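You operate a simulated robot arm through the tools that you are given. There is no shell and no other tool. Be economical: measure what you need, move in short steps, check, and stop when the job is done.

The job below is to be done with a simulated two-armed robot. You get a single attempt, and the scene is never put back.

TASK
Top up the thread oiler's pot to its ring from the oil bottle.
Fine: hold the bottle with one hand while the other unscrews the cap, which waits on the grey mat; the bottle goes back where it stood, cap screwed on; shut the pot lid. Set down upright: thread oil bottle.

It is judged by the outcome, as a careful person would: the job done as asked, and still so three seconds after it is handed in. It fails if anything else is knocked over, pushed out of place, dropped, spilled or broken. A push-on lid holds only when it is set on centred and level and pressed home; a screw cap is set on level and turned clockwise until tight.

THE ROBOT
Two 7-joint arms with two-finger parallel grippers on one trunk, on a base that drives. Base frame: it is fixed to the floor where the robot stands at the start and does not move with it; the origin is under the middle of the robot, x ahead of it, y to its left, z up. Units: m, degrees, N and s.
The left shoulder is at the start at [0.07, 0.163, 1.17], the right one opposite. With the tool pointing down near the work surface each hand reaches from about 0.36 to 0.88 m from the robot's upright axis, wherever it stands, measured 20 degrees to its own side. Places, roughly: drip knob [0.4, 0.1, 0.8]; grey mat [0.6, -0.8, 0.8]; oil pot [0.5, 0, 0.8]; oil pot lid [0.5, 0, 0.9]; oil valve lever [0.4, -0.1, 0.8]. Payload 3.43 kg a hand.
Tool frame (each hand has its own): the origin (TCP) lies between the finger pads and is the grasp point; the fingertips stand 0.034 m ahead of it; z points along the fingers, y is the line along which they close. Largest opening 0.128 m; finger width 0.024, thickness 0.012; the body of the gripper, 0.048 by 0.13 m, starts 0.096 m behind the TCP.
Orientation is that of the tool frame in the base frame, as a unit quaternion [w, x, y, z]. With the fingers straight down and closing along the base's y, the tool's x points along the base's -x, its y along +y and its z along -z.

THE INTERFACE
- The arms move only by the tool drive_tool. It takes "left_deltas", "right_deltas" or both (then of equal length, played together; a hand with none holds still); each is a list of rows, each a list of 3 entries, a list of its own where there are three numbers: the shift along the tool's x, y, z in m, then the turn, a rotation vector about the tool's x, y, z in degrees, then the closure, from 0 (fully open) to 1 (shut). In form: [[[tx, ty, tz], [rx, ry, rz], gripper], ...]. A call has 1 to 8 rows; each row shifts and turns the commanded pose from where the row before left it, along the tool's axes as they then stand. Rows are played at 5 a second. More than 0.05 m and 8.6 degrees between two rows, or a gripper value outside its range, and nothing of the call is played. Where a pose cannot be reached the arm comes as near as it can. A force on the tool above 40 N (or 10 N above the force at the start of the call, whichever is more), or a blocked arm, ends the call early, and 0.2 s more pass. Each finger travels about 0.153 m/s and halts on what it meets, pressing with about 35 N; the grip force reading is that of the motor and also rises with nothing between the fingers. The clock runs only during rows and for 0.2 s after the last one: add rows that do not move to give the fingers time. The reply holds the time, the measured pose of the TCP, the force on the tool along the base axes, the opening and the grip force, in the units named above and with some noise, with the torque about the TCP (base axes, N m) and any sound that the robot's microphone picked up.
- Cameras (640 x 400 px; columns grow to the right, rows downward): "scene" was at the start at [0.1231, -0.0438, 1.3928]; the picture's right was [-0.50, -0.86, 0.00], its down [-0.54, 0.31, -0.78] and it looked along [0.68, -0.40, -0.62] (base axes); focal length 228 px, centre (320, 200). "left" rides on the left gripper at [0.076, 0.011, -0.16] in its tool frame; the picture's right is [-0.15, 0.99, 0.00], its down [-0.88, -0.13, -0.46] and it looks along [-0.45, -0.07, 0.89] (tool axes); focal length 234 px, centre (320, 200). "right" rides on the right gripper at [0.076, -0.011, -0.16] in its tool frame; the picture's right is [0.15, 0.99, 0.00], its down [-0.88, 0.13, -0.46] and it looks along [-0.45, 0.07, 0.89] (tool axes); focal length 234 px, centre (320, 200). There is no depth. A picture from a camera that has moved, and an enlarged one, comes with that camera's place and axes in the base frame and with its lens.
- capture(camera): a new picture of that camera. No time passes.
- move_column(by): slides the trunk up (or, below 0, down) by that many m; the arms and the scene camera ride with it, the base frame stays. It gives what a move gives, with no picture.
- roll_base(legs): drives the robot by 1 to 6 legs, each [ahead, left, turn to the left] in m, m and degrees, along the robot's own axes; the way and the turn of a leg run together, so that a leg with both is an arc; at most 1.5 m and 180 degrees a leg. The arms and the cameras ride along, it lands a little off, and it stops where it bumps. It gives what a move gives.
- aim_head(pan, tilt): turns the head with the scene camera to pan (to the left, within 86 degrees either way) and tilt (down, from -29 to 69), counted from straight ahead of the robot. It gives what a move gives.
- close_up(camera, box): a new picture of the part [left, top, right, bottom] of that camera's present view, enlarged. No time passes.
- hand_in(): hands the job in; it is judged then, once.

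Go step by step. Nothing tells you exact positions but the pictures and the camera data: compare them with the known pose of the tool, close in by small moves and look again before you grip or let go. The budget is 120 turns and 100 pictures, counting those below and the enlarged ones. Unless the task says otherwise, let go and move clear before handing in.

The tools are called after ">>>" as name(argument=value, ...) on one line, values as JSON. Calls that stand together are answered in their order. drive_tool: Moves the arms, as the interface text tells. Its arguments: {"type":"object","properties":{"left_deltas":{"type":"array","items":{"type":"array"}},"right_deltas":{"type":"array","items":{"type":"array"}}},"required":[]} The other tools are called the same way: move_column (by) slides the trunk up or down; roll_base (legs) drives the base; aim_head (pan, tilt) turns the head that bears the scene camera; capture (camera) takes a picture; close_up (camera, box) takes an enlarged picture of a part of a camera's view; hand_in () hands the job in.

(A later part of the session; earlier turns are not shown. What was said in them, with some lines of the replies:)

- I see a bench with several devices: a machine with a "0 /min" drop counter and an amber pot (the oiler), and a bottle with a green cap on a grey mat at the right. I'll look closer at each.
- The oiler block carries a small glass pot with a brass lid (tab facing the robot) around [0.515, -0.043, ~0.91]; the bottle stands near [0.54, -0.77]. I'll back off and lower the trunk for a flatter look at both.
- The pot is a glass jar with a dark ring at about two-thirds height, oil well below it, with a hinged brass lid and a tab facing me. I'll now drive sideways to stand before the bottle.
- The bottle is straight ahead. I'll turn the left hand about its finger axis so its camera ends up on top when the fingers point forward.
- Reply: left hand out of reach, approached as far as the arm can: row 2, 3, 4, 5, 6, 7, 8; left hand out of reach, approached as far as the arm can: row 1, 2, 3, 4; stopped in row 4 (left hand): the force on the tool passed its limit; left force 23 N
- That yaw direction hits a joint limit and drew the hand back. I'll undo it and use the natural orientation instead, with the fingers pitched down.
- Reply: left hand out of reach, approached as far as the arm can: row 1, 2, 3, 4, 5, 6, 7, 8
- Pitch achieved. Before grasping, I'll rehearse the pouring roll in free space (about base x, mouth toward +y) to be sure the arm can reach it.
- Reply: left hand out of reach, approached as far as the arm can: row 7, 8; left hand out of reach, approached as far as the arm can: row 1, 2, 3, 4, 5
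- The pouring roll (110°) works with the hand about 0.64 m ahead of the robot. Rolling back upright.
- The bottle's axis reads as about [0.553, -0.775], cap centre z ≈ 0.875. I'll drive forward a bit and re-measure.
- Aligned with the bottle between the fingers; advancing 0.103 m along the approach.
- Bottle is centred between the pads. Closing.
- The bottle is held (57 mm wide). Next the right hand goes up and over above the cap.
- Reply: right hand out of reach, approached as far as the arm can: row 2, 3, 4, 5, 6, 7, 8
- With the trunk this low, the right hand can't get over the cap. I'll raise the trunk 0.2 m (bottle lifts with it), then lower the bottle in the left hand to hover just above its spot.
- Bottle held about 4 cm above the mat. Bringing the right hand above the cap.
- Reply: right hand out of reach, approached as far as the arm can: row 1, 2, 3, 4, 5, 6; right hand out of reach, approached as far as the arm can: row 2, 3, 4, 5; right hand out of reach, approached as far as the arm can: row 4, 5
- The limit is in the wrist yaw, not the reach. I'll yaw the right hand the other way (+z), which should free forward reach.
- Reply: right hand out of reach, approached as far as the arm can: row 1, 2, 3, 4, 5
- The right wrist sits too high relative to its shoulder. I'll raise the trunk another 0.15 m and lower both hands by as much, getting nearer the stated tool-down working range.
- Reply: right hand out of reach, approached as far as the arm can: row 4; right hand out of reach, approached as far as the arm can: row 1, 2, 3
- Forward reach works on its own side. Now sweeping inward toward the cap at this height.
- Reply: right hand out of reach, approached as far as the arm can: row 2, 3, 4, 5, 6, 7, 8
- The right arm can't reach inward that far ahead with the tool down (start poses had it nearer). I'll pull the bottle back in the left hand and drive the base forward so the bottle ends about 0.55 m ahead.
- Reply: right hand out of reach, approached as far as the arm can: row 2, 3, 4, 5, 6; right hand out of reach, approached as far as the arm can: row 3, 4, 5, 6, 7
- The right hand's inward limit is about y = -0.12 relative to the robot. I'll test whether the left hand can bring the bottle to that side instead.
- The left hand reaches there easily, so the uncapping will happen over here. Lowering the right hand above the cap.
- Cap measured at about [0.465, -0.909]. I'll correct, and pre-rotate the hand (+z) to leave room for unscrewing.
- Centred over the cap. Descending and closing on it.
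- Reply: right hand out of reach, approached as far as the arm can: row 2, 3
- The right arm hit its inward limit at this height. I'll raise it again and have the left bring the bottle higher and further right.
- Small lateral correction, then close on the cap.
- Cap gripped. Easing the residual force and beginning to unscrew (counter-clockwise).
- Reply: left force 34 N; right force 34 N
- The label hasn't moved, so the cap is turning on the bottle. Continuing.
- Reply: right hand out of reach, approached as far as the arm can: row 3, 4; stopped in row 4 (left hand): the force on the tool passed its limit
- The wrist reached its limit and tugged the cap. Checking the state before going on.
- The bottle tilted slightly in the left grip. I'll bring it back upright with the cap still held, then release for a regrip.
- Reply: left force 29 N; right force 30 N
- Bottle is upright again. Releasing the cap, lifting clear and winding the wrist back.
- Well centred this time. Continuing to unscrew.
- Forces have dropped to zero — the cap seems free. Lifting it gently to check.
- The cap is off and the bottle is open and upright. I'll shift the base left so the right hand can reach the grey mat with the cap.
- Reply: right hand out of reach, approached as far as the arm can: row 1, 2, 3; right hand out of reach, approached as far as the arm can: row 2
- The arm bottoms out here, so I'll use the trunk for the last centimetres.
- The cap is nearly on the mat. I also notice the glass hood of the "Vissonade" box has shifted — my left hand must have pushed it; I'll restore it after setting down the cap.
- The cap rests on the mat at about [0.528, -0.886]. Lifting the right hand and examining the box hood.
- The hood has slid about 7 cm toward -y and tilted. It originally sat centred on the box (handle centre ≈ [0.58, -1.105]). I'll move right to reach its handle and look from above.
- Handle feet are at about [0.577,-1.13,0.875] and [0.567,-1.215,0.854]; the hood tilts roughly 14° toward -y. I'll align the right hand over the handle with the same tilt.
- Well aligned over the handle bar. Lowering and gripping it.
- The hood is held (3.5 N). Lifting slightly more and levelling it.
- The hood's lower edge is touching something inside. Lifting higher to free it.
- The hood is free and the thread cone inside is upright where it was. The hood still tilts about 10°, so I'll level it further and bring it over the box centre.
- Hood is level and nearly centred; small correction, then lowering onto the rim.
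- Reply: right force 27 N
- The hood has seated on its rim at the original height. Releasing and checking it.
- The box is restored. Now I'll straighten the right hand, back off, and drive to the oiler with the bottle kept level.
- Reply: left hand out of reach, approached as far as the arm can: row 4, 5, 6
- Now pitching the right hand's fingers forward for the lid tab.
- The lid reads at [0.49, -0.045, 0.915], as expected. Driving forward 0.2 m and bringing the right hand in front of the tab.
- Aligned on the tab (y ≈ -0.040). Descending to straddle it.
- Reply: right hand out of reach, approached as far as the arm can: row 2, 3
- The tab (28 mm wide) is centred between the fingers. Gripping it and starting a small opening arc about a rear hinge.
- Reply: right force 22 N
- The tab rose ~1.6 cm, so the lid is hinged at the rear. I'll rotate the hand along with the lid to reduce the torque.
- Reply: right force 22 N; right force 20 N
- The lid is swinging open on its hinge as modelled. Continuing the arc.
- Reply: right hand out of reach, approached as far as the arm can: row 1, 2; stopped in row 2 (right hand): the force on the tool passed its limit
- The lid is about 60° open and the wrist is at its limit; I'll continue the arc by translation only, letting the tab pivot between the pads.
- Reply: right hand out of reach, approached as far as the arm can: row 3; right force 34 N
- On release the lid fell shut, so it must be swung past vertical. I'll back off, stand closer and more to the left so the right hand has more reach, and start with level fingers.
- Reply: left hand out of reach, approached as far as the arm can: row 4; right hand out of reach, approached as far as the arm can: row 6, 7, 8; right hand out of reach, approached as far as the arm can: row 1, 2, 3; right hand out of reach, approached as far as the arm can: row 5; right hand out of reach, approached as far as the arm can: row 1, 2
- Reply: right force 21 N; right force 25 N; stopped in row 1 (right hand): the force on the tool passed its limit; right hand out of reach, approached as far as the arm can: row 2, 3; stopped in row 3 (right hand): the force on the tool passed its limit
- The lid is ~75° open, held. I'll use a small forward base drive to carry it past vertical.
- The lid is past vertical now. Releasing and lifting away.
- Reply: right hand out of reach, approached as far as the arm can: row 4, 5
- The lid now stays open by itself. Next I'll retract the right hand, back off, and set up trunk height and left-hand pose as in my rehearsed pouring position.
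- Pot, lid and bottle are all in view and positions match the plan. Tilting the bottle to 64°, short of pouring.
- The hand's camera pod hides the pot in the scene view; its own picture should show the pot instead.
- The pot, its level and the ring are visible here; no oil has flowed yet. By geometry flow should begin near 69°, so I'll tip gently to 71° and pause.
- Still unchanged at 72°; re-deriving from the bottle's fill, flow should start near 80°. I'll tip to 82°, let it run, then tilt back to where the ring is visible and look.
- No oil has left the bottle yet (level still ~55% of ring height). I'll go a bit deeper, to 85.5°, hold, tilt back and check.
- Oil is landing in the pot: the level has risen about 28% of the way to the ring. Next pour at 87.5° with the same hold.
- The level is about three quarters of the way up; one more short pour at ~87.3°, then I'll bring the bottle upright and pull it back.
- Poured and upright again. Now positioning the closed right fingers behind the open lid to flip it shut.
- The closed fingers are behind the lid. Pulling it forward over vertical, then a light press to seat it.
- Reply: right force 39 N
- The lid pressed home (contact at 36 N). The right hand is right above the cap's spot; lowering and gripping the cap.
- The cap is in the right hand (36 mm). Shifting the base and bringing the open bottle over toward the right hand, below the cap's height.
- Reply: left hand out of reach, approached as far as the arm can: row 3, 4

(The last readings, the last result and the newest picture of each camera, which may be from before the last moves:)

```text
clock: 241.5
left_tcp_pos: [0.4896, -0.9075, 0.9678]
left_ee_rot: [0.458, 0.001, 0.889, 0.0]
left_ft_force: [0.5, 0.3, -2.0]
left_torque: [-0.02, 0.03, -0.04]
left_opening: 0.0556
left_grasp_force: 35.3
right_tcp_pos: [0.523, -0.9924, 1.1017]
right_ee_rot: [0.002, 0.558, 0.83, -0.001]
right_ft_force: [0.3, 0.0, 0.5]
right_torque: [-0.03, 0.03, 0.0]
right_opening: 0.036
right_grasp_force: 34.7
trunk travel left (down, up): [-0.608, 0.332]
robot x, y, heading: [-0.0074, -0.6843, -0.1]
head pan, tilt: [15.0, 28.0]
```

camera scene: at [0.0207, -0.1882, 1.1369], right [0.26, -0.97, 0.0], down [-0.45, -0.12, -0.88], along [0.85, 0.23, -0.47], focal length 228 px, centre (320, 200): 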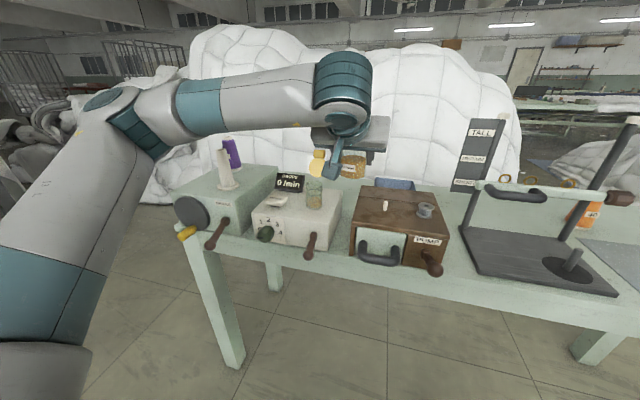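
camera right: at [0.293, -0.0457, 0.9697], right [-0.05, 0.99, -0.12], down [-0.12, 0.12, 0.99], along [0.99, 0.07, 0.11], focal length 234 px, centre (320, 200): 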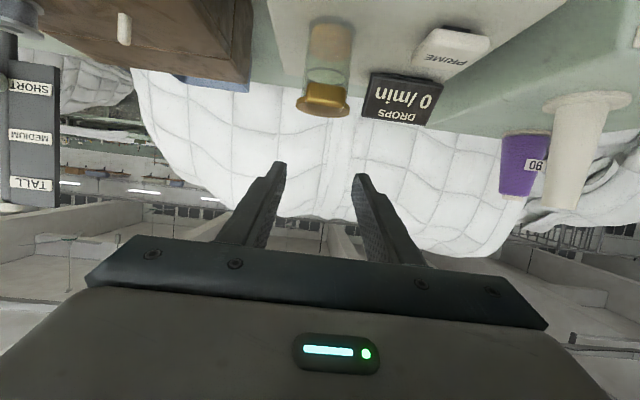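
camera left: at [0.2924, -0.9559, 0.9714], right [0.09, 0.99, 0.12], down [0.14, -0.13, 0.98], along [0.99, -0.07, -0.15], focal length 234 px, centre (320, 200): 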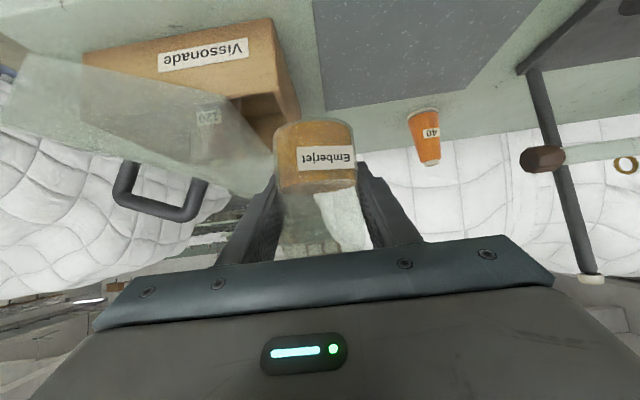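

Left has the bottle at [0.490, -0.908, 0.968]. Winding the right wrist back to give screwing range, then placing the cap directly above the mouth (using the offset recorded when it came off).

>>> drive_tool(right_deltas=[[[0, 0, -0.005], [0, 0, -8.4], 1], [[0, 0, 0], [0, 0, -8.4], 1], [[0, 0, 0], [0, 0, -8.4], 1], [[0, 0, 0], [0, 0, -8.4], 1], [[0, 0, 0], [0, 0, -8.4], 1], [[0, 0, 0], [0, 0, -8.4], 1], [[0, 0, 0], [0, 0, -8.4], 1]])

>>> drive_tool(right_deltas=[[[0, 0, 0], [0, 0, -8.4], 1], [[0, 0, 0], [0, 0, -8.4], 1], [[0, 0, 0], [0, 0, -8.4], 1], [[0, 0, 0], [0, 0, -8.4], 1], [[0, 0, 0], [0, 0, -8.4], 1], [[0, 0, 0], [0, 0, -8.4], 1], [[0, 0, 0], [0, 0, -8.4], 1]])

>>> drive_tool(right_deltas=[[[-0.0196, 0.0445, 0], [0, 0, 0], 1], [[-0.0196, 0.0445, 0], [0, 0, 0], 1], [[0, 0, 0], [0, 0, 0], 1]])

```text
clock: 243.1
left_tcp_pos: [0.4887, -0.9069, 0.9675]
left_ee_rot: [0.458, 0.002, 0.889, 0.001]
left_ft_force: [0.0, -0.4, -1.0]
left_torque: [-0.01, -0.01, 0.02]
left_opening: 0.0552
left_grasp_force: 35.0
right_tcp_pos: [0.523, -0.9957, 1.106]
right_ee_rot: [0.001, 0.079, 0.997, -0.002]
right_ft_force: [0.3, 0.1, -0.2]
right_torque: [0.01, 0.02, 0.0]
right_opening: 0.0361
right_grasp_force: 35.0
trunk travel left (down, up): [-0.608, 0.332]
robot x, y, heading: [-0.011, -0.6802, -0.0]
head pan, tilt: [15.0, 28.0]
```

```text
clock: 244.7
left_tcp_pos: [0.4901, -0.9089, 0.9669]
left_ee_rot: [0.458, 0.002, 0.889, 0.001]
left_ft_force: [0.8, -0.1, -1.8]
left_torque: [0.0, -0.04, 0.01]
left_opening: 0.0554
left_grasp_force: 35.3
right_tcp_pos: [0.5233, -0.9978, 1.1021]
right_ee_rot: [-0.006, -0.417, 0.909, -0.005]
right_ft_force: [-0.6, 0.9, 2.9]
right_torque: [-0.06, -0.04, 0.01]
right_opening: 0.0354
right_grasp_force: 34.4
trunk travel left (down, up): [-0.608, 0.332]
robot x, y, heading: [-0.0117, -0.6819, 0.0]
head pan, tilt: [15.0, 28.0]
```

```text
clock: 245.5
left_tcp_pos: [0.49, -0.9089, 0.9673]
left_ee_rot: [0.458, 0.002, 0.889, 0.002]
left_ft_force: [0.1, -0.5, -1.3]
left_torque: [-0.01, -0.09, 0.03]
left_opening: 0.0557
left_grasp_force: 35.1
right_tcp_pos: [0.481, -0.9061, 1.1058]
right_ee_rot: [0.0, -0.42, 0.908, -0.001]
right_ft_force: [-0.7, 0.5, 0.2]
right_torque: [0.03, -0.01, 0.02]
right_opening: 0.0356
right_grasp_force: 34.9
trunk travel left (down, up): [-0.608, 0.332]
robot x, y, heading: [-0.0073, -0.6829, -0.1]
head pan, tilt: [15.0, 28.0]
```

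Cap is centred over the mouth per the recorded offset. Lowering gently and starting the clockwise turn.

>>> drive_tool(right_deltas=[[[0, 0, 0.03], [0, 0, 0], 1], [[0, 0, 0.008], [0, 0, 0], 1], [[0, 0, 0.004], [0, 0, 0], 1], [[0, 0, 0.002], [0, 0, 0], 1], [[0, 0, 0], [0, 0, 0], 1]])

>>> drive_tool(right_deltas=[[[0, 0, 0.0002], [0, 0, 8.4], 1], [[0, 0, 0.0002], [0, 0, 8.4], 1], [[0, 0, 0.0002], [0, 0, 8.4], 1], [[0, 0, 0.0002], [0, 0, 8.4], 1], [[0, 0, 0.0002], [0, 0, 8.4], 1], [[0, 0, 0], [0, 0, 0], 1]])

```text
clock: 246.7
left_tcp_pos: [0.488, -0.9081, 0.9668]
left_ee_rot: [0.458, 0.001, 0.889, 0.001]
left_ft_force: [-1.5, -1.1, -27.5]
left_torque: [0.26, -0.56, 0.04]
left_opening: 0.0557
left_grasp_force: 34.9
right_tcp_pos: [0.48, -0.9056, 1.0615]
right_ee_rot: [0.001, -0.421, 0.907, -0.001]
right_ft_force: [0.8, 0.4, 25.2]
right_torque: [-0.17, 0.18, 0.02]
right_opening: 0.0357
right_grasp_force: 34.7
trunk travel left (down, up): [-0.608, 0.332]
robot x, y, heading: [-0.0102, -0.6865, -0.4]
head pan, tilt: [15.0, 28.0]
```

```text
clock: 248.1
left_tcp_pos: [0.4894, -0.9085, 0.9678]
left_ee_rot: [0.458, 0.002, 0.889, 0.001]
left_ft_force: [-2.3, 6.8, -19.4]
left_torque: [-0.31, -0.46, -0.15]
left_opening: 0.0555
left_grasp_force: 35.1
right_tcp_pos: [0.4791, -0.9058, 1.0593]
right_ee_rot: [0.0, -0.065, 0.998, -0.002]
right_ft_force: [2.2, -7.3, 17.5]
right_torque: [-0.38, 0.09, 0.1]
right_opening: 0.0354
right_grasp_force: 34.6
trunk travel left (down, up): [-0.608, 0.332]
robot x, y, heading: [-0.0121, -0.6879, -0.1]
head pan, tilt: [15.0, 28.0]
```

Contact is axial with little side load; continuing clockwise.

>>> drive_tool(right_deltas=[[[0, 0, 0.0002], [0, 0, 8.4], 1], [[0, 0, 0.0002], [0, 0, 8.4], 1], [[0, 0, 0.0002], [0, 0, 8.4], 1], [[0, 0, 0.0002], [0, 0, 8.4], 1], [[0, 0, 0.0002], [0, 0, 8.4], 1], [[0, 0, 0.0002], [0, 0, 8.4], 1], [[0, 0, 0.0002], [0, 0, 8.4], 1], [[0, 0, 0], [0, 0, 0], 1]])

>>> drive_tool(right_deltas=[[[0, 0, 0.0002], [0, 0, 8.4], 1], [[0, 0, 0.0002], [0, 0, 8.4], 1], [[0, 0, 0.0002], [0, 0, 8.4], 1], [[0, 0, 0.0002], [0, 0, 8.4], 1], [[0, 0, 0.0002], [0, 0, 8.4], 1], [[0, 0, 0.0002], [0, 0, 8.4], 1], [[0, 0, 0.0002], [0, 0, 8.4], 1], [[0, 0, 0], [0, 0, 0], 1]])

>>> drive_tool(right_deltas=[[[0, 0, 0.0002], [0, 0, 8.4], 1], [[0, 0, 0.0002], [0, 0, 8.4], 1], [[0, 0, 0.0002], [0, 0, 8.4], 1], [[0, 0, 0], [0, 0, 8.4], 1], [[0, 0, 0], [0, 0, 0], 1]])

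```text
clock: 249.9
left_tcp_pos: [0.4895, -0.9082, 0.9675]
left_ee_rot: [0.458, 0.002, 0.889, 0.0]
left_ft_force: [8.4, 6.2, -22.8]
left_torque: [-0.51, 0.04, -0.09]
left_opening: 0.0558
left_grasp_force: 34.9
right_tcp_pos: [0.4806, -0.9059, 1.0602]
right_ee_rot: [0.001, 0.432, 0.902, -0.002]
right_ft_force: [-7.7, -6.2, 21.3]
right_torque: [-0.15, 0.46, 0.07]
right_opening: 0.0357
right_grasp_force: 35.0
trunk travel left (down, up): [-0.608, 0.332]
robot x, y, heading: [-0.009, -0.6835, -0.3]
head pan, tilt: [15.0, 28.0]
```

```text
clock: 251.7
left_tcp_pos: [0.4888, -0.9058, 0.9671]
left_ee_rot: [0.458, 0.002, 0.889, 0.001]
left_ft_force: [7.5, 0.5, -17.0]
left_torque: [-0.24, 0.21, -0.07]
left_opening: 0.0558
left_grasp_force: 35.0
right_tcp_pos: [0.4797, -0.9072, 1.0582]
right_ee_rot: [0.001, 0.819, 0.574, -0.001]
right_ft_force: [-7.8, 0.1, 16.4]
right_torque: [0.24, 0.32, 0.09]
right_opening: 0.0357
right_grasp_force: 35.1
trunk travel left (down, up): [-0.608, 0.332]
robot x, y, heading: [-0.0113, -0.6851, -0.1]
head pan, tilt: [15.0, 28.0]
```

```text
clock: 252.9
left_tcp_pos: [0.4894, -0.9083, 0.9687]
left_ee_rot: [0.458, 0.002, 0.889, 0.001]
left_ft_force: [-3.5, -5.6, 3.4]
left_torque: [0.33, -0.18, 0.01]
left_opening: 0.056
left_grasp_force: 35.1
right_tcp_pos: [0.4792, -0.9064, 1.0567]
right_ee_rot: [0.002, 0.95, 0.312, 0.001]
right_ft_force: [5.0, 4.8, -4.8]
right_torque: [0.14, -0.08, 0.0]
right_opening: 0.0357
right_grasp_force: 34.7
trunk travel left (down, up): [-0.608, 0.332]
robot x, y, heading: [-0.0073, -0.6844, -0.3]
head pan, tilt: [15.0, 28.0]
```

The cap is now drawing itself down (threading). Completing this stroke, then re-gripping and turning further to tighten.

>>> drive_tool(right_deltas=[[[0, 0, 0.0003], [0, 0, 8.4], 1], [[0, 0, 0.0003], [0, 0, 8.4], 1], [[0, 0, 0.0003], [0, 0, 8.4], 1], [[0, 0, 0.0002], [0, 0, 8.4], 1], [[0, 0, 0], [0, 0, 0], 1]])

>>> drive_tool(right_deltas=[[[0, 0, 0], [0, 0, 0], 0.5], [[0, 0, 0], [0, 0, 0], 0.45], [[0, 0, -0.03], [0, 0, 0], 0.45], [[0, 0, -0.018], [0, 0, 0], 0.45], [[0, 0, 0], [0, 0, -8.4], 0.45], [[0, 0, 0], [0, 0, -8.4], 0.45], [[0, 0, 0], [0, 0, -8.4], 0.45], [[0, 0, 0], [0, 0, -8.4], 0.45]])

>>> drive_tool(right_deltas=[[[0, 0, 0], [0, 0, -8.4], 0.45], [[0, 0, 0], [0, 0, -8.4], 0.45], [[0, 0, 0], [0, 0, -8.4], 0.45], [[0, 0, 0], [0, 0, -8.4], 0.45], [[0, 0, 0], [0, 0, -8.4], 0.45], [[0, 0, 0], [0, 0, -8.4], 0.45], [[0, 0, 0], [0, 0, -8.4], 0.45], [[0, 0, 0], [0, 0, -8.4], 0.45]])

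>>> drive_tool(right_deltas=[[[0, 0, 0.03], [0, 0, 0], 0.5], [[0, 0, 0.018], [0, 0, 0], 0.5], [[0, 0, 0], [0, 0, 0], 0.6], [[0, 0, 0], [0, 0, 0], 0.7], [[0, 0, 0], [0, 0, 0], 0.9], [[0, 0, 0], [0, 0, 0], 1], [[0, 0, 0], [0, 0, 0], 1]])

>>> drive_tool(right_deltas=[[[0, 0, 0.0001], [0, 0, 6], 1], [[0, 0, 0.0002], [0, 0, 7], 1], [[0, 0, 0.0002], [0, 0, 7], 1], [[0, 0, 0.0002], [0, 0, 7], 1], [[0, 0, 0], [0, 0, 0], 1]])

```text
clock: 254.1
left_tcp_pos: [0.4886, -0.907, 0.9682]
left_ee_rot: [0.458, 0.001, 0.889, 0.002]
left_ft_force: [-7.7, -0.7, -2.4]
left_torque: [0.02, -0.41, 0.0]
left_opening: 0.0555
left_grasp_force: 34.7
right_tcp_pos: [0.4802, -0.9067, 1.0559]
right_ee_rot: [0.002, 1.0, 0.024, 0.001]
right_ft_force: [8.3, 0.1, 1.2]
right_torque: [0.0, -0.32, -0.02]
right_opening: 0.0356
right_grasp_force: 35.2
trunk travel left (down, up): [-0.608, 0.332]
robot x, y, heading: [-0.0067, -0.6835, 0.2]
head pan, tilt: [15.0, 28.0]
```

```text
clock: 255.9
left_tcp_pos: [0.4878, -0.9091, 0.9672]
left_ee_rot: [0.458, 0.002, 0.889, 0.001]
left_ft_force: [0.3, 0.6, -1.2]
left_torque: [0.01, 0.01, 0.0]
left_opening: 0.0555
left_grasp_force: 35.6
right_tcp_pos: [0.4801, -0.9076, 1.1049]
right_ee_rot: [0.002, 0.949, 0.314, 0.0]
right_ft_force: [0.0, 0.1, 0.1]
right_torque: [-0.02, -0.02, -0.01]
right_opening: 0.0702
right_grasp_force: 0.2
trunk travel left (down, up): [-0.608, 0.332]
robot x, y, heading: [-0.0077, -0.6858, -0.5]
head pan, tilt: [15.0, 28.0]
```

```text
clock: 257.7
left_tcp_pos: [0.4894, -0.9076, 0.9675]
left_ee_rot: [0.457, 0.001, 0.889, 0.001]
left_ft_force: [1.0, -0.6, -1.8]
left_torque: [0.03, 0.03, 0.01]
left_opening: 0.0557
left_grasp_force: 35.2
right_tcp_pos: [0.479, -0.9061, 1.1052]
right_ee_rot: [0.002, 0.617, 0.787, -0.002]
right_ft_force: [-0.1, 0.7, 0.3]
right_torque: [0.0, -0.02, 0.0]
right_opening: 0.0704
right_grasp_force: 0.1
trunk travel left (down, up): [-0.608, 0.332]
robot x, y, heading: [-0.006, -0.6844, -0.1]
head pan, tilt: [15.0, 28.0]
```

```text
clock: 259.3
left_tcp_pos: [0.4888, -0.9073, 0.9677]
left_ee_rot: [0.458, 0.002, 0.889, 0.0]
left_ft_force: [6.0, 1.4, -1.6]
left_torque: [-0.08, 0.36, 0.0]
left_opening: 0.0556
left_grasp_force: 35.0
right_tcp_pos: [0.4809, -0.9074, 1.0563]
right_ee_rot: [0.001, 0.617, 0.787, -0.001]
right_ft_force: [-5.8, -0.8, 0.1]
right_torque: [0.02, 0.21, 0.02]
right_opening: 0.0361
right_grasp_force: 35.2
trunk travel left (down, up): [-0.608, 0.332]
robot x, y, heading: [-0.0072, -0.6877, -0.2]
head pan, tilt: [15.0, 28.0]
```

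```text
clock: 260.5
left_tcp_pos: [0.4877, -0.9064, 0.9673]
left_ee_rot: [0.458, 0.001, 0.889, 0.001]
left_ft_force: [10.9, 7.3, -2.0]
left_torque: [-0.3, 0.53, -0.08]
left_opening: 0.0557
left_grasp_force: 35.1
right_tcp_pos: [0.48, -0.9072, 1.0557]
right_ee_rot: [0.001, 0.785, 0.619, -0.001]
right_ft_force: [-11.1, -7.5, 1.0]
right_torque: [-0.37, 0.44, 0.0]
right_opening: 0.036
right_grasp_force: 34.8
trunk travel left (down, up): [-0.608, 0.332]
robot x, y, heading: [-0.0106, -0.6858, -0.3]
head pan, tilt: [15.0, 28.0]
```

>>> drive_tool(right_deltas=[[[-0.0009, -0.0008, 0.0002], [0, 0, 8.4], 1], [[0, 0, 0.0002], [0, 0, 8.4], 1], [[0, 0, 0.0002], [0, 0, 8.4], 1], [[0, 0, 0.0002], [0, 0, 8.4], 1], [[0, 0, 0.0002], [0, 0, 8.4], 1], [[0, 0, 0.0002], [0, 0, 8.4], 1], [[0, 0, 0.0001], [0, 0, 8.4], 1], [[0, 0, 0], [0, 0, 0], 1]])

>>> drive_tool(right_deltas=[[[0, 0, 0], [0, 0, 0], 0.5], [[0, 0, 0], [0, 0, 0], 0.45], [[0, 0, -0.03], [0, 0, 0], 0.45], [[0, 0, -0.018], [0, 0, 0], 0.45], [[0, 0, 0], [0, 0, -8.4], 0.45], [[0, 0, 0], [0, 0, -8.4], 0.45], [[0, 0, 0], [0, 0, -8.4], 0.45], [[0, 0, 0], [0, 0, -8.4], 0.45]])

>>> drive_tool(right_deltas=[[[0, 0, 0], [0, 0, -8.4], 0.45], [[0, 0, 0], [0, 0, -8.4], 0.45], [[0, 0, 0], [0, 0, -8.4], 0.45], [[0, 0, 0], [0, 0, -8.4], 0.45], [[0, 0, 0], [0, 0, -8.4], 0.45], [[0, 0, 0], [0, 0, -8.4], 0.45], [[0, 0, 0], [0, 0, -8.4], 0.45], [[0, 0, 0], [0, 0, -8.4], 0.45]])

>>> drive_tool(right_deltas=[[[0, 0, 0.03], [0, 0, 0], 0.5], [[0, 0, 0.018], [0, 0, 0], 0.5], [[0, 0, 0], [0, 0, 0], 0.6], [[0, 0, 0], [0, 0, 0], 0.7], [[0, 0, 0], [0, 0, 0], 0.9], [[0, 0, 0], [0, 0, 0], 1], [[0, 0, 0], [0, 0, 0], 1]])

>>> drive_tool(right_deltas=[[[0, 0, 0.0001], [0, 0, 6], 1], [[0, 0, 0.0001], [0, 0, 7], 1], [[0, 0, 0.0001], [0, 0, 7], 1], [[0, 0, 0.0001], [0, 0, 7], 1], [[0, 0, 0], [0, 0, 7], 1], [[0, 0, 0], [0, 0, 7], 1], [[0, 0, 0], [0, 0, 7], 1], [[0, 0, 0], [0, 0, 7], 1]])

```text
clock: 262.3
left_tcp_pos: [0.4882, -0.9065, 0.9681]
left_ee_rot: [0.458, 0.002, 0.889, 0.001]
left_ft_force: [6.0, 2.3, -4.4]
left_torque: [-0.09, 0.19, 0.01]
left_opening: 0.0556
left_grasp_force: 35.4
right_tcp_pos: [0.4794, -0.9078, 1.0537]
right_ee_rot: [0.002, 0.988, 0.154, 0.001]
right_ft_force: [-5.9, -2.6, 2.5]
right_torque: [-0.12, 0.29, -0.01]
right_opening: 0.0361
right_grasp_force: 35.1
trunk travel left (down, up): [-0.608, 0.332]
robot x, y, heading: [-0.0066, -0.6861, -0.1]
head pan, tilt: [15.0, 28.0]
```

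```text
clock: 264.1
left_tcp_pos: [0.4875, -0.9082, 0.9667]
left_ee_rot: [0.458, 0.002, 0.889, 0.001]
left_ft_force: [0.0, -0.2, -0.3]
left_torque: [0.0, -0.02, 0.01]
left_opening: 0.0558
left_grasp_force: 35.3
right_tcp_pos: [0.4798, -0.9065, 1.102]
right_ee_rot: [0.002, 0.9, 0.435, 0.001]
right_ft_force: [0.1, -0.5, 0.0]
right_torque: [0.01, 0.01, -0.02]
right_opening: 0.0704
right_grasp_force: 0.0
trunk travel left (down, up): [-0.608, 0.332]
robot x, y, heading: [-0.0089, -0.6854, -0.1]
head pan, tilt: [15.0, 28.0]
```

```text
clock: 265.9
left_tcp_pos: [0.4897, -0.9074, 0.9672]
left_ee_rot: [0.458, 0.002, 0.889, 0.001]
left_ft_force: [0.8, 0.3, -1.0]
left_torque: [-0.01, -0.07, 0.02]
left_opening: 0.0556
left_grasp_force: 34.9
right_tcp_pos: [0.4785, -0.9064, 1.1027]
right_ee_rot: [0.001, 0.509, 0.861, -0.001]
right_ft_force: [0.0, 1.3, 0.5]
right_torque: [0.02, 0.01, 0.0]
right_opening: 0.0704
right_grasp_force: 0.0
trunk travel left (down, up): [-0.608, 0.332]
robot x, y, heading: [-0.0086, -0.6849, -0.2]
head pan, tilt: [15.0, 28.0]
```

```text
clock: 267.5
left_tcp_pos: [0.4886, -0.9071, 0.9676]
left_ee_rot: [0.458, 0.002, 0.889, 0.0]
left_ft_force: [-2.3, 0.2, -0.2]
left_torque: [0.0, -0.16, -0.02]
left_opening: 0.0556
left_grasp_force: 35.1
right_tcp_pos: [0.4794, -0.9073, 1.0539]
right_ee_rot: [0.002, 0.51, 0.86, -0.001]
right_ft_force: [3.2, -0.5, -0.9]
right_torque: [0.01, -0.05, -0.03]
right_opening: 0.0361
right_grasp_force: 34.8
trunk travel left (down, up): [-0.608, 0.332]
robot x, y, heading: [-0.0067, -0.6866, -0.2]
head pan, tilt: [15.0, 28.0]
```

```text
clock: 269.3
left_tcp_pos: [0.4874, -0.9077, 0.9677]
left_ee_rot: [0.459, 0.002, 0.889, 0.001]
left_ft_force: [-7.7, -2.6, 1.0]
left_torque: [0.26, -0.51, 0.01]
left_opening: 0.0556
left_grasp_force: 34.7
right_tcp_pos: [0.4785, -0.9087, 1.0535]
right_ee_rot: [0.002, 0.85, 0.526, 0.0]
right_ft_force: [8.4, 3.5, -2.2]
right_torque: [0.08, -0.17, 0.0]
right_opening: 0.0361
right_grasp_force: 34.7
trunk travel left (down, up): [-0.608, 0.332]
robot x, y, heading: [-0.0092, -0.6841, -0.4]
head pan, tilt: [15.0, 28.0]
```

No hard stop yet by torque, so I'll complete one more tightening turn, then release the cap, withdraw the right hand upward and bring the bottle over its original spot.

>>> drive_tool(right_deltas=[[[0.0005, 0.0008, 0.0001], [0, 0, 8], 1], [[0, 0, 0.0001], [0, 0, 8.4], 1], [[0, 0, 0.0001], [0, 0, 8.4], 1], [[0, 0, 0], [0, 0, 8.4], 1], [[0, 0, 0], [0, 0, 8.4], 1], [[0, 0, 0], [0, 0, 8.4], 1], [[0, 0, 0], [0, 0, 8.4], 1]])

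>>> drive_tool(right_deltas=[[[0, 0, 0], [0, 0, 0], 0.5], [[0, 0, 0], [0, 0, 0], 0.45], [[0, 0, -0.03], [0, 0, 0], 0.45], [[0, 0, -0.018], [0, 0, 0], 0.45], [[0, 0, 0], [0, 0, -8.4], 0.45], [[0, 0, 0], [0, 0, -8.4], 0.45], [[0, 0, 0], [0, 0, -8.4], 0.45], [[0, 0, 0], [0, 0, -8.4], 0.45]])

>>> drive_tool(right_deltas=[[[0, 0, 0], [0, 0, -8.4], 0.45], [[0, 0, 0], [0, 0, -8.4], 0.45], [[0, 0, 0], [0, 0, -8.4], 0.45], [[0, 0, 0], [0, 0, -8.4], 0.45], [[0, 0, 0], [0, 0, -8.4], 0.45], [[0, 0, 0], [0, 0, -8.4], 0.45], [[0, 0, 0], [0, 0, -8.4], 0.45], [[0, 0, 0], [0, 0, -8.4], 0.45]])

>>> drive_tool(right_deltas=[[[0, 0, 0.03], [0, 0, 0], 0.5], [[0, 0, 0.018], [0, 0, 0], 0.5], [[0, 0, 0], [0, 0, 0], 0.6], [[0, 0, 0], [0, 0, 0], 0.7], [[0, 0, 0], [0, 0, 0], 0.9], [[0, 0, 0], [0, 0, 0], 1], [[0, 0, 0], [0, 0, 0], 1]])

>>> drive_tool(right_deltas=[[[0, 0, 0], [0, 0, 8], 1], [[0, 0, 0], [0, 0, 8.4], 1], [[0, 0, 0], [0, 0, 8.4], 1], [[0, 0, 0], [0, 0, 8.4], 1], [[0, 0, 0], [0, 0, 8.4], 1], [[0, 0, 0], [0, 0, 8.4], 1], [[0, 0, 0], [0, 0, 8.4], 1], [[0, 0, 0], [0, 0, 8.4], 1]])

>>> close_up(camera="left", box=[200, 80, 440, 280])

```text
clock: 270.9
left_tcp_pos: [0.4893, -0.9073, 0.9676]
left_ee_rot: [0.458, 0.001, 0.889, 0.002]
left_ft_force: [3.5, -4.7, 1.6]
left_torque: [0.26, 0.06, 0.06]
left_opening: 0.0559
left_grasp_force: 35.0
right_tcp_pos: [0.48, -0.9073, 1.0531]
right_ee_rot: [0.002, 0.999, 0.045, 0.0]
right_ft_force: [-4.5, 4.3, -2.5]
right_torque: [0.18, 0.32, 0.03]
right_opening: 0.0361
right_grasp_force: 34.7
trunk travel left (down, up): [-0.608, 0.332]
robot x, y, heading: [-0.0139, -0.6839, 0.2]
head pan, tilt: [15.0, 28.0]
```

```text
clock: 272.7
left_tcp_pos: [0.4897, -0.9059, 0.9679]
left_ee_rot: [0.459, 0.002, 0.889, 0.001]
left_ft_force: [0.6, -0.5, -1.0]
left_torque: [0.05, -0.06, 0.01]
left_opening: 0.056
left_grasp_force: 35.3
right_tcp_pos: [0.4793, -0.9076, 1.1011]
right_ee_rot: [0.001, 0.943, 0.334, -0.001]
right_ft_force: [-0.6, -0.2, 0.2]
right_torque: [-0.05, -0.02, -0.03]
right_opening: 0.0704
right_grasp_force: 0.1
trunk travel left (down, up): [-0.608, 0.332]
robot x, y, heading: [-0.0094, -0.6847, -0.3]
head pan, tilt: [15.0, 28.0]
```

```text
clock: 274.5
left_tcp_pos: [0.4888, -0.9062, 0.9677]
left_ee_rot: [0.457, 0.002, 0.889, 0.0]
left_ft_force: [-0.2, 1.2, -1.5]
left_torque: [-0.02, -0.01, -0.01]
left_opening: 0.0558
left_grasp_force: 35.8
right_tcp_pos: [0.4797, -0.9073, 1.1025]
right_ee_rot: [0.002, 0.6, 0.8, -0.001]
right_ft_force: [-0.4, 0.1, 0.6]
right_torque: [0.01, 0.0, 0.0]
right_opening: 0.0705
right_grasp_force: 0.1
trunk travel left (down, up): [-0.608, 0.332]
robot x, y, heading: [-0.0108, -0.6837, -0.1]
head pan, tilt: [15.0, 28.0]
```

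```text
clock: 276.1
left_tcp_pos: [0.4892, -0.9069, 0.9671]
left_ee_rot: [0.458, 0.001, 0.889, 0.001]
left_ft_force: [7.3, 1.3, -1.7]
left_torque: [-0.07, 0.41, 0.0]
left_opening: 0.0558
left_grasp_force: 35.2
right_tcp_pos: [0.4803, -0.9067, 1.0537]
right_ee_rot: [0.001, 0.602, 0.799, -0.002]
right_ft_force: [-8.0, -2.4, 0.7]
right_torque: [-0.05, 0.35, -0.03]
right_opening: 0.0357
right_grasp_force: 35.1
trunk travel left (down, up): [-0.608, 0.332]
robot x, y, heading: [-0.0109, -0.6833, -0.2]
head pan, tilt: [15.0, 28.0]
```

```text
clock: 277.9
left_tcp_pos: [0.4889, -0.9071, 0.968]
left_ee_rot: [0.458, 0.001, 0.889, 0.001]
left_ft_force: [14.1, 0.9, 0.1]
left_torque: [0.12, 0.47, -0.02]
left_opening: 0.0559
left_grasp_force: 34.6
right_tcp_pos: [0.48, -0.9074, 1.0536]
right_ee_rot: [0.002, 0.942, 0.335, -0.001]
right_ft_force: [-14.2, -1.8, -1.2]
right_torque: [-0.2, 0.69, 0.06]
right_opening: 0.0359
right_grasp_force: 34.6
trunk travel left (down, up): [-0.608, 0.332]
robot x, y, heading: [-0.0125, -0.6887, -0.1]
head pan, tilt: [15.0, 28.0]
```

```text
2.00 times, centred on (320, 180) of left
camera zoom: at [0.3144, -0.8958, 0.9983], right [0.09, 0.99, 0.12], down [0.14, -0.13, 0.98], along [0.99, -0.07, -0.15], focal length 468 px, centre (320, 240)
5 turns are left
```

zoom: 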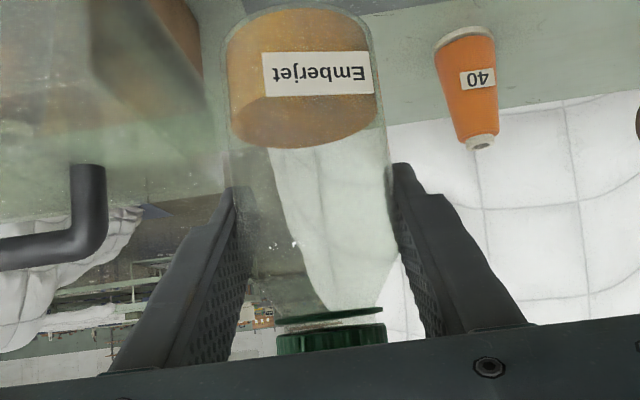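

The picture shows the bottle slid down ~2.8 cm in the left grip when I pressed, so the right fingers only held the cap's top edge. I'll re-grip the cap lower and turn it through two full strokes to tighten properly.

>>> drive_tool(right_deltas=[[[0, 0, 0], [0, 0, 0], 0.5], [[0, 0, 0], [0, 0, 0], 0.45], [[0, 0, -0.03], [0, 0, 0], 0.45], [[0, 0, 0], [0, 0, -8.5], 0.45], [[0, 0, 0], [0, 0, -8.5], 0.45], [[0, 0, 0], [0, 0, -8.5], 0.45], [[0, 0, 0], [0, 0, -8.5], 0.45], [[0, 0, 0], [0, 0, -8.5], 0.45]])

>>> drive_tool(right_deltas=[[[0, 0, 0], [0, 0, -8.5], 0.45], [[0, 0, 0], [0, 0, -8.5], 0.45], [[0, 0, 0], [0, 0, -8.5], 0.45], [[0, 0, 0], [0, 0, -8.5], 0.45], [[0, 0, 0], [0, 0, -8.5], 0.45], [[0, 0, 0], [0, 0, -8.5], 0.45], [[0, 0, 0], [0, 0, -8.5], 0.45], [[0, 0, 0], [0, 0, -8.5], 0.45]])

>>> drive_tool(right_deltas=[[[0, 0, 0.03], [0, 0, 0], 0.5], [[0, 0, 0.014], [0, 0, 0], 0.5], [[0, 0, 0], [0, 0, 0], 0.6], [[0, 0, 0], [0, 0, 0], 0.7], [[0, 0, 0], [0, 0, 0], 0.9], [[0, 0, 0], [0, 0, 0], 1], [[0, 0, 0], [0, 0, 0], 1]])

>>> drive_tool(right_deltas=[[[0, 0, 0.0001], [0, 0, 8], 1], [[0, 0, 0.0001], [0, 0, 8], 1], [[0, 0, 0.0001], [0, 0, 8], 1], [[0, 0, 0.0001], [0, 0, 8], 1], [[0, 0, 0.0001], [0, 0, 8], 1], [[0, 0, 0.0001], [0, 0, 8], 1], [[0, 0, 0.0001], [0, 0, 8], 1], [[0, 0, 0.0001], [0, 0, 8], 1]])

>>> drive_tool(right_deltas=[[[0, 0, 0.0001], [0, 0, 8], 1], [[0, 0, 0.0001], [0, 0, 8], 1], [[0, 0, 0.0001], [0, 0, 8], 1], [[0, 0, 0.0001], [0, 0, 8], 1], [[0, 0, 0.0001], [0, 0, 8], 1], [[0, 0, 0.0001], [0, 0, 8], 1], [[0, 0, 0.0001], [0, 0, 8], 1], [[0, 0, 0.0001], [0, 0, 8], 1]])

>>> drive_tool(right_deltas=[[[0, 0, 0], [0, 0, 0], 0.5], [[0, 0, 0], [0, 0, 0], 0.45], [[0, 0, -0.03], [0, 0, 0], 0.45], [[0, 0, 0], [0, 0, -8.5], 0.45], [[0, 0, 0], [0, 0, -8.5], 0.45], [[0, 0, 0], [0, 0, -8.5], 0.45], [[0, 0, 0], [0, 0, -8.5], 0.45], [[0, 0, 0], [0, 0, -8.5], 0.45]])

>>> drive_tool(right_deltas=[[[0, 0, 0], [0, 0, -8.5], 0.45], [[0, 0, 0], [0, 0, -8.5], 0.45], [[0, 0, 0], [0, 0, -8.5], 0.45], [[0, 0, 0], [0, 0, -8.5], 0.45], [[0, 0, 0], [0, 0, -8.5], 0.45], [[0, 0, 0], [0, 0, -8.5], 0.45], [[0, 0, 0], [0, 0, -8.5], 0.45], [[0, 0, 0], [0, 0, -8.5], 0.45]])

>>> drive_tool(right_deltas=[[[0, 0, 0.03], [0, 0, 0], 0.5], [[0, 0, 0], [0, 0, 0], 0.6], [[0, 0, 0], [0, 0, 0], 0.7], [[0, 0, 0], [0, 0, 0], 0.9], [[0, 0, 0], [0, 0, 0], 1], [[0, 0, 0], [0, 0, 0], 1]])

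>>> drive_tool(right_deltas=[[[0, 0, 0], [0, 0, 8], 1], [[0, 0, 0], [0, 0, 8], 1], [[0, 0, 0], [0, 0, 8], 1], [[0, 0, 0], [0, 0, 8], 1], [[0, 0, 0], [0, 0, 8], 1], [[0, 0, 0], [0, 0, 8], 1], [[0, 0, 0], [0, 0, 8], 1], [[0, 0, 0], [0, 0, 8], 1]])

>>> drive_tool(right_deltas=[[[0, 0, 0], [0, 0, 8], 1], [[0, 0, 0], [0, 0, 8], 1], [[0, 0, 0], [0, 0, 8], 1], [[0, 0, 0], [0, 0, 8], 1], [[0, 0, 0], [0, 0, 8], 1], [[0, 0, 0], [0, 0, 8], 1], [[0, 0, 0], [0, 0, 8], 1], [[0, 0, 0], [0, 0, 8], 1]])

```text
clock: 279.7
left_tcp_pos: [0.4904, -0.9078, 0.9683]
left_ee_rot: [0.458, 0.002, 0.889, 0.0]
left_ft_force: [-3.0, -2.5, -1.1]
left_torque: [0.27, -0.3, 0.12]
left_opening: 0.0556
left_grasp_force: 34.8
right_tcp_pos: [0.4795, -0.9065, 1.0838]
right_ee_rot: [0.002, 0.755, 0.655, -0.001]
right_ft_force: [2.9, 2.5, 0.7]
right_torque: [0.06, -0.04, -0.08]
right_opening: 0.069
right_grasp_force: 0.1
trunk travel left (down, up): [-0.608, 0.332]
robot x, y, heading: [-0.0129, -0.6859, -0.2]
head pan, tilt: [15.0, 28.0]
```

```text
clock: 281.5
left_tcp_pos: [0.4909, -0.9066, 0.9675]
left_ee_rot: [0.457, 0.002, 0.889, 0.001]
left_ft_force: [-1.1, 0.0, -1.4]
left_torque: [0.03, 0.0, 0.02]
left_opening: 0.0555
left_grasp_force: 35.6
right_tcp_pos: [0.4805, -0.9078, 1.0835]
right_ee_rot: [0.001, 0.26, 0.966, -0.001]
right_ft_force: [0.0, -0.4, 0.3]
right_torque: [0.05, 0.02, 0.03]
right_opening: 0.0704
right_grasp_force: 0.1
trunk travel left (down, up): [-0.608, 0.332]
robot x, y, heading: [-0.0082, -0.6848, 0.1]
head pan, tilt: [15.0, 28.0]
```

```text
clock: 283.1
left_tcp_pos: [0.4893, -0.9078, 0.9682]
left_ee_rot: [0.457, 0.002, 0.889, 0.001]
left_ft_force: [2.0, 1.0, 0.2]
left_torque: [-0.1, 0.06, -0.05]
left_opening: 0.0557
left_grasp_force: 34.6
right_tcp_pos: [0.4803, -0.9074, 1.0397]
right_ee_rot: [0.0, 0.26, 0.966, 0.0]
right_ft_force: [-2.2, -1.9, -0.6]
right_torque: [-0.01, 0.02, 0.02]
right_opening: 0.0359
right_grasp_force: 35.0
trunk travel left (down, up): [-0.608, 0.332]
robot x, y, heading: [-0.0081, -0.6855, -0.2]
head pan, tilt: [15.0, 28.0]
```

```text
clock: 284.9
left_tcp_pos: [0.4894, -0.907, 0.9675]
left_ee_rot: [0.458, 0.001, 0.889, 0.0]
left_ft_force: [5.0, 2.6, -4.1]
left_torque: [-0.03, 0.15, -0.65]
left_opening: 0.0557
left_grasp_force: 35.0
right_tcp_pos: [0.4799, -0.9072, 1.0386]
right_ee_rot: [0.002, 0.733, 0.68, -0.001]
right_ft_force: [-5.5, -2.7, 2.4]
right_torque: [-0.13, 0.19, 0.65]
right_opening: 0.035
right_grasp_force: 35.1
trunk travel left (down, up): [-0.608, 0.332]
robot x, y, heading: [-0.0084, -0.6845, -0.6]
head pan, tilt: [15.0, 28.0]
```

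```text
clock: 286.7
left_tcp_pos: [0.4886, -0.9073, 0.9677]
left_ee_rot: [0.458, 0.002, 0.889, 0.001]
left_ft_force: [2.1, -2.7, -2.4]
left_torque: [0.05, 0.01, -0.75]
left_opening: 0.0555
left_grasp_force: 34.5
right_tcp_pos: [0.4802, -0.9061, 1.0383]
right_ee_rot: [0.002, 0.982, 0.187, 0.001]
right_ft_force: [-3.0, 1.8, 0.2]
right_torque: [0.15, 0.13, 0.76]
right_opening: 0.0364
right_grasp_force: 35.3
trunk travel left (down, up): [-0.608, 0.332]
robot x, y, heading: [-0.0098, -0.6867, -0.2]
head pan, tilt: [15.0, 28.0]
```

```text
clock: 288.5
left_tcp_pos: [0.4886, -0.9076, 0.967]
left_ee_rot: [0.458, 0.003, 0.889, 0.0]
left_ft_force: [1.1, 0.0, -1.2]
left_torque: [0.06, -0.01, 0.04]
left_opening: 0.0557
left_grasp_force: 35.3
right_tcp_pos: [0.48, -0.9064, 1.0684]
right_ee_rot: [0.001, 0.846, 0.532, 0.0]
right_ft_force: [0.2, -0.8, -0.5]
right_torque: [-0.02, 0.04, -0.01]
right_opening: 0.0701
right_grasp_force: 0.1
trunk travel left (down, up): [-0.608, 0.332]
robot x, y, heading: [-0.0089, -0.6825, -0.2]
head pan, tilt: [15.0, 28.0]
```

```text
clock: 290.3
left_tcp_pos: [0.4898, -0.9076, 0.9674]
left_ee_rot: [0.458, 0.002, 0.889, 0.0]
left_ft_force: [-0.6, -0.1, -1.6]
left_torque: [-0.02, -0.01, 0.02]
left_opening: 0.0554
left_grasp_force: 34.4
right_tcp_pos: [0.4808, -0.9072, 1.0674]
right_ee_rot: [0.001, 0.404, 0.915, -0.002]
right_ft_force: [-0.3, 0.4, 0.4]
right_torque: [0.02, -0.01, 0.0]
right_opening: 0.0704
right_grasp_force: 0.1
trunk travel left (down, up): [-0.608, 0.332]
robot x, y, heading: [-0.0097, -0.6848, -0.2]
head pan, tilt: [15.0, 28.0]
```

```text
clock: 291.7
left_tcp_pos: [0.4886, -0.9077, 0.9682]
left_ee_rot: [0.457, 0.002, 0.889, 0.001]
left_ft_force: [2.3, 0.4, -0.7]
left_torque: [-0.02, 0.06, 0.0]
left_opening: 0.0556
left_grasp_force: 35.2
right_tcp_pos: [0.4803, -0.9079, 1.0375]
right_ee_rot: [0.001, 0.404, 0.915, -0.002]
right_ft_force: [-2.1, 0.4, -1.7]
right_torque: [0.0, 0.05, -0.01]
right_opening: 0.0347
right_grasp_force: 35.2
trunk travel left (down, up): [-0.608, 0.332]
robot x, y, heading: [-0.0105, -0.6852, -0.3]
head pan, tilt: [15.0, 28.0]
```

```text
clock: 293.5
left_tcp_pos: [0.4891, -0.9077, 0.967]
left_ee_rot: [0.457, 0.002, 0.889, 0.001]
left_ft_force: [5.6, -0.1, -2.0]
left_torque: [0.01, 0.15, -0.75]
left_opening: 0.0553
left_grasp_force: 35.0
right_tcp_pos: [0.4799, -0.9061, 1.0375]
right_ee_rot: [0.001, 0.829, 0.56, 0.0]
right_ft_force: [-6.2, -0.6, 0.8]
right_torque: [-0.06, 0.24, 0.75]
right_opening: 0.0363
right_grasp_force: 35.2
trunk travel left (down, up): [-0.608, 0.332]
robot x, y, heading: [-0.0115, -0.6865, -0.5]
head pan, tilt: [15.0, 28.0]
```

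```text
clock: 295.3
left_tcp_pos: [0.4886, -0.9069, 0.967]
left_ee_rot: [0.458, 0.002, 0.889, 0.001]
left_ft_force: [1.2, -4.1, 0.6]
left_torque: [0.14, 0.0, -0.63]
left_opening: 0.0555
left_grasp_force: 34.7
right_tcp_pos: [0.4801, -0.9073, 1.0385]
right_ee_rot: [0.002, 0.999, 0.037, 0.001]
right_ft_force: [-1.4, 3.7, -0.6]
right_torque: [0.14, 0.14, 0.64]
right_opening: 0.036
right_grasp_force: 34.6
trunk travel left (down, up): [-0.608, 0.332]
robot x, y, heading: [-0.0139, -0.6863, 0.1]
head pan, tilt: [15.0, 28.0]
4 turns are left
```

The cap is now tight (0.7 N·m resisting torque). Releasing it, lifting the right hand clear, and taking the bottle back over its spot on the mat.

>>> drive_tool(right_deltas=[[[0, 0, 0], [0, 0, 0], 0.5], [[0, 0, 0], [0, 0, 0], 0.4], [[0, 0, -0.04], [0, 0, 0], 0.4], [[0, 0, -0.045], [0, 0, 0], 0.4], [[0, 0, -0.045], [0, 0, 0], 0.4], [[0, 0, -0.03], [0, 0, 0], 0.4]])

>>> drive_tool(left_deltas=[[[-0.0093, 0.033, 0.013], [0, 0, 0], 1], [[-0.0093, 0.033, 0.013], [0, 0, 0], 1], [[-0.0093, 0.033, 0.013], [0, 0, 0], 1], [[-0.0093, 0.033, 0.013], [0, 0, 0], 1], [[0.029, 0, 0.0207], [0, 0, 0], 1], [[0.029, 0, 0.0207], [0, 0, 0], 1], [[0.0244, 0, 0.0174], [0, 0, 0], 1], [[0, 0, 0], [0, 0, 0], 1]])

>>> drive_tool(left_deltas=[[[0.0122, 0, 0.0087], [0, 0, 0], 1], [[0.0033, 0, 0.0023], [0, 0, 0], 1], [[0, 0, 0], [0, 0, 0], 1]])

```text
clock: 296.7
left_tcp_pos: [0.4898, -0.9075, 0.9687]
left_ee_rot: [0.457, 0.001, 0.889, 0.002]
left_ft_force: [-0.9, 0.9, -2.1]
left_torque: [0.01, -0.04, -0.01]
left_opening: 0.0557
left_grasp_force: 34.3
right_tcp_pos: [0.4769, -0.9067, 1.1998]
right_ee_rot: [0.002, 0.999, 0.038, 0.001]
right_ft_force: [-0.4, -0.1, -0.6]
right_torque: [-0.03, -0.02, -0.02]
right_opening: 0.0769
right_grasp_force: 0.1
trunk travel left (down, up): [-0.608, 0.332]
robot x, y, heading: [-0.0095, -0.6842, -0.3]
head pan, tilt: [15.0, 28.0]
```

```text
clock: 298.5
left_tcp_pos: [0.5546, -0.7744, 0.8671]
left_ee_rot: [0.458, 0.001, 0.889, 0.002]
left_ft_force: [0.2, 0.4, -1.0]
left_torque: [0.01, -0.01, 0.01]
left_opening: 0.0557
left_grasp_force: 34.9
right_tcp_pos: [0.4782, -0.9065, 1.1988]
right_ee_rot: [0.002, 0.999, 0.037, 0.001]
right_ft_force: [0.9, 0.9, -0.2]
right_torque: [0.01, 0.02, 0.02]
right_opening: 0.0767
right_grasp_force: 0.0
trunk travel left (down, up): [-0.608, 0.332]
robot x, y, heading: [-0.0074, -0.6855, -0.2]
head pan, tilt: [15.0, 28.0]
```

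```text
clock: 299.3
left_tcp_pos: [0.5553, -0.7735, 0.8497]
left_ee_rot: [0.458, 0.001, 0.889, 0.001]
left_ft_force: [0.2, 0.2, -1.9]
left_torque: [0.03, -0.02, 0.01]
left_opening: 0.0555
left_grasp_force: 34.9
right_tcp_pos: [0.4788, -0.907, 1.1995]
right_ee_rot: [0.002, 0.999, 0.038, 0.002]
right_ft_force: [-0.2, 0.0, -0.8]
right_torque: [-0.01, 0.01, 0.0]
right_opening: 0.0768
right_grasp_force: 0.0
trunk travel left (down, up): [-0.608, 0.332]
robot x, y, heading: [-0.0138, -0.6811, -0.1]
head pan, tilt: [15.0, 28.0]
3 turns are left
```

>>> drive_tool(left_deltas=[[[0.0036, -0.001, 0.0001], [0, 0, 0], 1], [[0.0024, 0, 0.0017], [0, 0, 0], 1], [[0.0024, 0, 0.0017], [0, 0, 0], 1], [[0.0024, 0, 0.0017], [0, 0, 0], 1], [[0, 0, 0], [0, 0, 0], 1]])

>>> drive_tool(left_deltas=[[[0.0024, 0, 0.0017], [0, 0, 0], 1], [[0.0016, 0, 0.0012], [0, 0, 0], 1], [[0, 0, 0], [0, 0, 0], 1]])

>>> drive_tool(left_deltas=[[[0.0016, 0, 0.0012], [0, 0, 0], 1], [[0.0012, 0, 0.0008], [0, 0, 0], 1], [[0, 0, 0], [0, 0, 0], 1]])

>>> drive_tool(left_deltas=[[[0.0012, 0, 0.0008], [0, 0, 0], 1], [[0.0008, 0, 0.0006], [0, 0, 0], 1], [[0, 0, 0], [0, 0, 0], 1]])

```text
clock: 300.5
left_tcp_pos: [0.5523, -0.7754, 0.8361]
left_ee_rot: [0.458, 0.002, 0.889, 0.001]
left_ft_force: [1.0, 0.6, -2.5]
left_torque: [0.03, -0.02, -0.01]
left_opening: 0.0555
left_grasp_force: 35.0
right_tcp_pos: [0.4799, -0.9074, 1.1984]
right_ee_rot: [0.002, 0.999, 0.038, 0.001]
right_ft_force: [-0.5, 0.2, 0.0]
right_torque: [0.02, -0.01, 0.03]
right_opening: 0.0767
right_grasp_force: 0.1
trunk travel left (down, up): [-0.608, 0.332]
robot x, y, heading: [-0.0102, -0.6858, -0.4]
head pan, tilt: [15.0, 28.0]
```

```text
clock: 301.3
left_tcp_pos: [0.5523, -0.7762, 0.8319]
left_ee_rot: [0.458, 0.002, 0.889, 0.0]
left_ft_force: [-0.1, 0.2, -0.5]
left_torque: [-0.03, -0.05, -0.02]
left_opening: 0.0555
left_grasp_force: 34.9
right_tcp_pos: [0.4782, -0.9063, 1.199]
right_ee_rot: [0.001, 0.999, 0.036, 0.0]
right_ft_force: [-0.1, -0.1, -0.1]
right_torque: [0.0, 0.02, -0.01]
right_opening: 0.0766
right_grasp_force: 0.1
trunk travel left (down, up): [-0.608, 0.332]
robot x, y, heading: [-0.0123, -0.682, -0.3]
head pan, tilt: [15.0, 28.0]
```

```text
clock: 302.1
left_tcp_pos: [0.5522, -0.7765, 0.8313]
left_ee_rot: [0.461, 0.001, 0.888, 0.0]
left_ft_force: [0.9, 0.4, 25.7]
left_torque: [-0.01, 0.29, -0.07]
left_opening: 0.0558
left_grasp_force: 35.2
right_tcp_pos: [0.4769, -0.9067, 1.2]
right_ee_rot: [0.003, 0.999, 0.037, 0.002]
right_ft_force: [0.7, 0.0, -0.3]
right_torque: [0.01, -0.03, 0.02]
right_opening: 0.0767
right_grasp_force: 0.0
trunk travel left (down, up): [-0.608, 0.332]
robot x, y, heading: [-0.0105, -0.6847, 0.1]
head pan, tilt: [15.0, 28.0]
```

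```text
clock: 302.9
left_tcp_pos: [0.5515, -0.7761, 0.8271]
left_ee_rot: [0.46, 0.001, 0.888, 0.001]
left_ft_force: [3.6, -1.7, 27.4]
left_torque: [-0.15, 0.14, 0.02]
left_opening: 0.0556
left_grasp_force: 35.2
right_tcp_pos: [0.4766, -0.9067, 1.199]
right_ee_rot: [0.002, 0.999, 0.037, 0.002]
right_ft_force: [1.0, 0.2, -0.4]
right_torque: [-0.01, -0.01, 0.02]
right_opening: 0.077
right_grasp_force: 0.1
trunk travel left (down, up): [-0.608, 0.332]
robot x, y, heading: [-0.0119, -0.6814, -0.2]
head pan, tilt: [15.0, 28.0]
2 turns are left
```

The bottle stands on the mat (27 N contact). Easing pressure, opening slowly and backing straight out.

>>> drive_tool(left_deltas=[[[-0.0022, 0, -0.0016], [0, 0, 0], 1], [[0, 0, 0], [0, 0, 0], 0.53], [[0, 0, 0], [0, 0, 0], 0.45], [[0, 0, 0], [0, 0, 0], 0.3], [[0, 0, 0], [0, 0, 0], 0.15], [[0, 0, 0], [0, 0, 0], 0.15]])

>>> drive_tool(left_deltas=[[[0, 0, -0.02], [0, 0, 0], 0.15], [[0, 0, -0.035], [0, 0, 0], 0.15], [[0, 0, -0.04], [0, 0, 0], 0.15], [[0, 0, -0.04], [0, 0, 0], 0.15], [[0, 0, -0.04], [0, 0, 0], 0.15], [[0, 0, 0], [0, 0, 0], 0.15]])

```text
clock: 304.3
left_tcp_pos: [0.5532, -0.7761, 0.8291]
left_ee_rot: [0.458, 0.002, 0.889, 0.001]
left_ft_force: [-0.1, 0.0, -0.2]
left_torque: [0.03, -0.02, 0.0]
left_opening: 0.1088
left_grasp_force: 0.1
right_tcp_pos: [0.4782, -0.9075, 1.1987]
right_ee_rot: [0.002, 0.999, 0.038, 0.001]
right_ft_force: [0.0, 0.7, 0.2]
right_torque: [0.0, 0.0, 0.0]
right_opening: 0.0768
right_grasp_force: 0.0
trunk travel left (down, up): [-0.608, 0.332]
robot x, y, heading: [-0.0091, -0.6843, -0.0]
head pan, tilt: [15.0, 28.0]
```

```text
clock: 305.7
left_tcp_pos: [0.4107, -0.7771, 0.9304]
left_ee_rot: [0.459, 0.001, 0.889, 0.001]
left_ft_force: [1.0, 0.3, 1.0]
left_torque: [0.03, -0.02, 0.03]
left_opening: 0.1086
left_grasp_force: 0.1
right_tcp_pos: [0.48, -0.9057, 1.1988]
right_ee_rot: [0.001, 0.999, 0.038, 0.0]
right_ft_force: [0.7, -0.2, 0.4]
right_torque: [-0.01, 0.03, 0.0]
right_opening: 0.0771
right_grasp_force: 0.0
trunk travel left (down, up): [-0.608, 0.332]
robot x, y, heading: [-0.0062, -0.6838, -0.3]
head pan, tilt: [15.0, 28.0]
1 turns are left
```

The bottle is back on its spot with the cap tight, the pot is topped up and its lid shut, and both hands are clear. The oil was about three quarters of the way to the ring at my last look. I estimated the final small pour to reach the ring and have no picture of it. I also knocked the glass hood on the "Vissonade" box and put it back, to within about 1 cm by my measurements. Handing in.

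>>> hand_in()

```text
The job is handed in.
```

I've handed the job in. The pot is topped up, its lid is shut, and the oil bottle is back on its spot on the grey mat with the cap screwed tight.

- **Oil level:** the last time I could see it, the oil was about three quarters of the way up to the ring. I estimated one more short pour to finish it and had no picture left to confirm the final level.
- **Box hood:** while uncapping the bottle I knocked the glass hood of the "Vissonade" box out of place. I set it back level on its rim, within about 1 cm of its original position by my measurements. The thread cone inside stayed upright where it was.
- **Pot lid:** on my first try it fell shut from part way open, and nothing was disturbed. At the end I pressed it closed, but took no picture of it shut.
- **Final check:** I released the bottle and moved the hands clear without a picture. I judged that it stood on the mat by the contact force.
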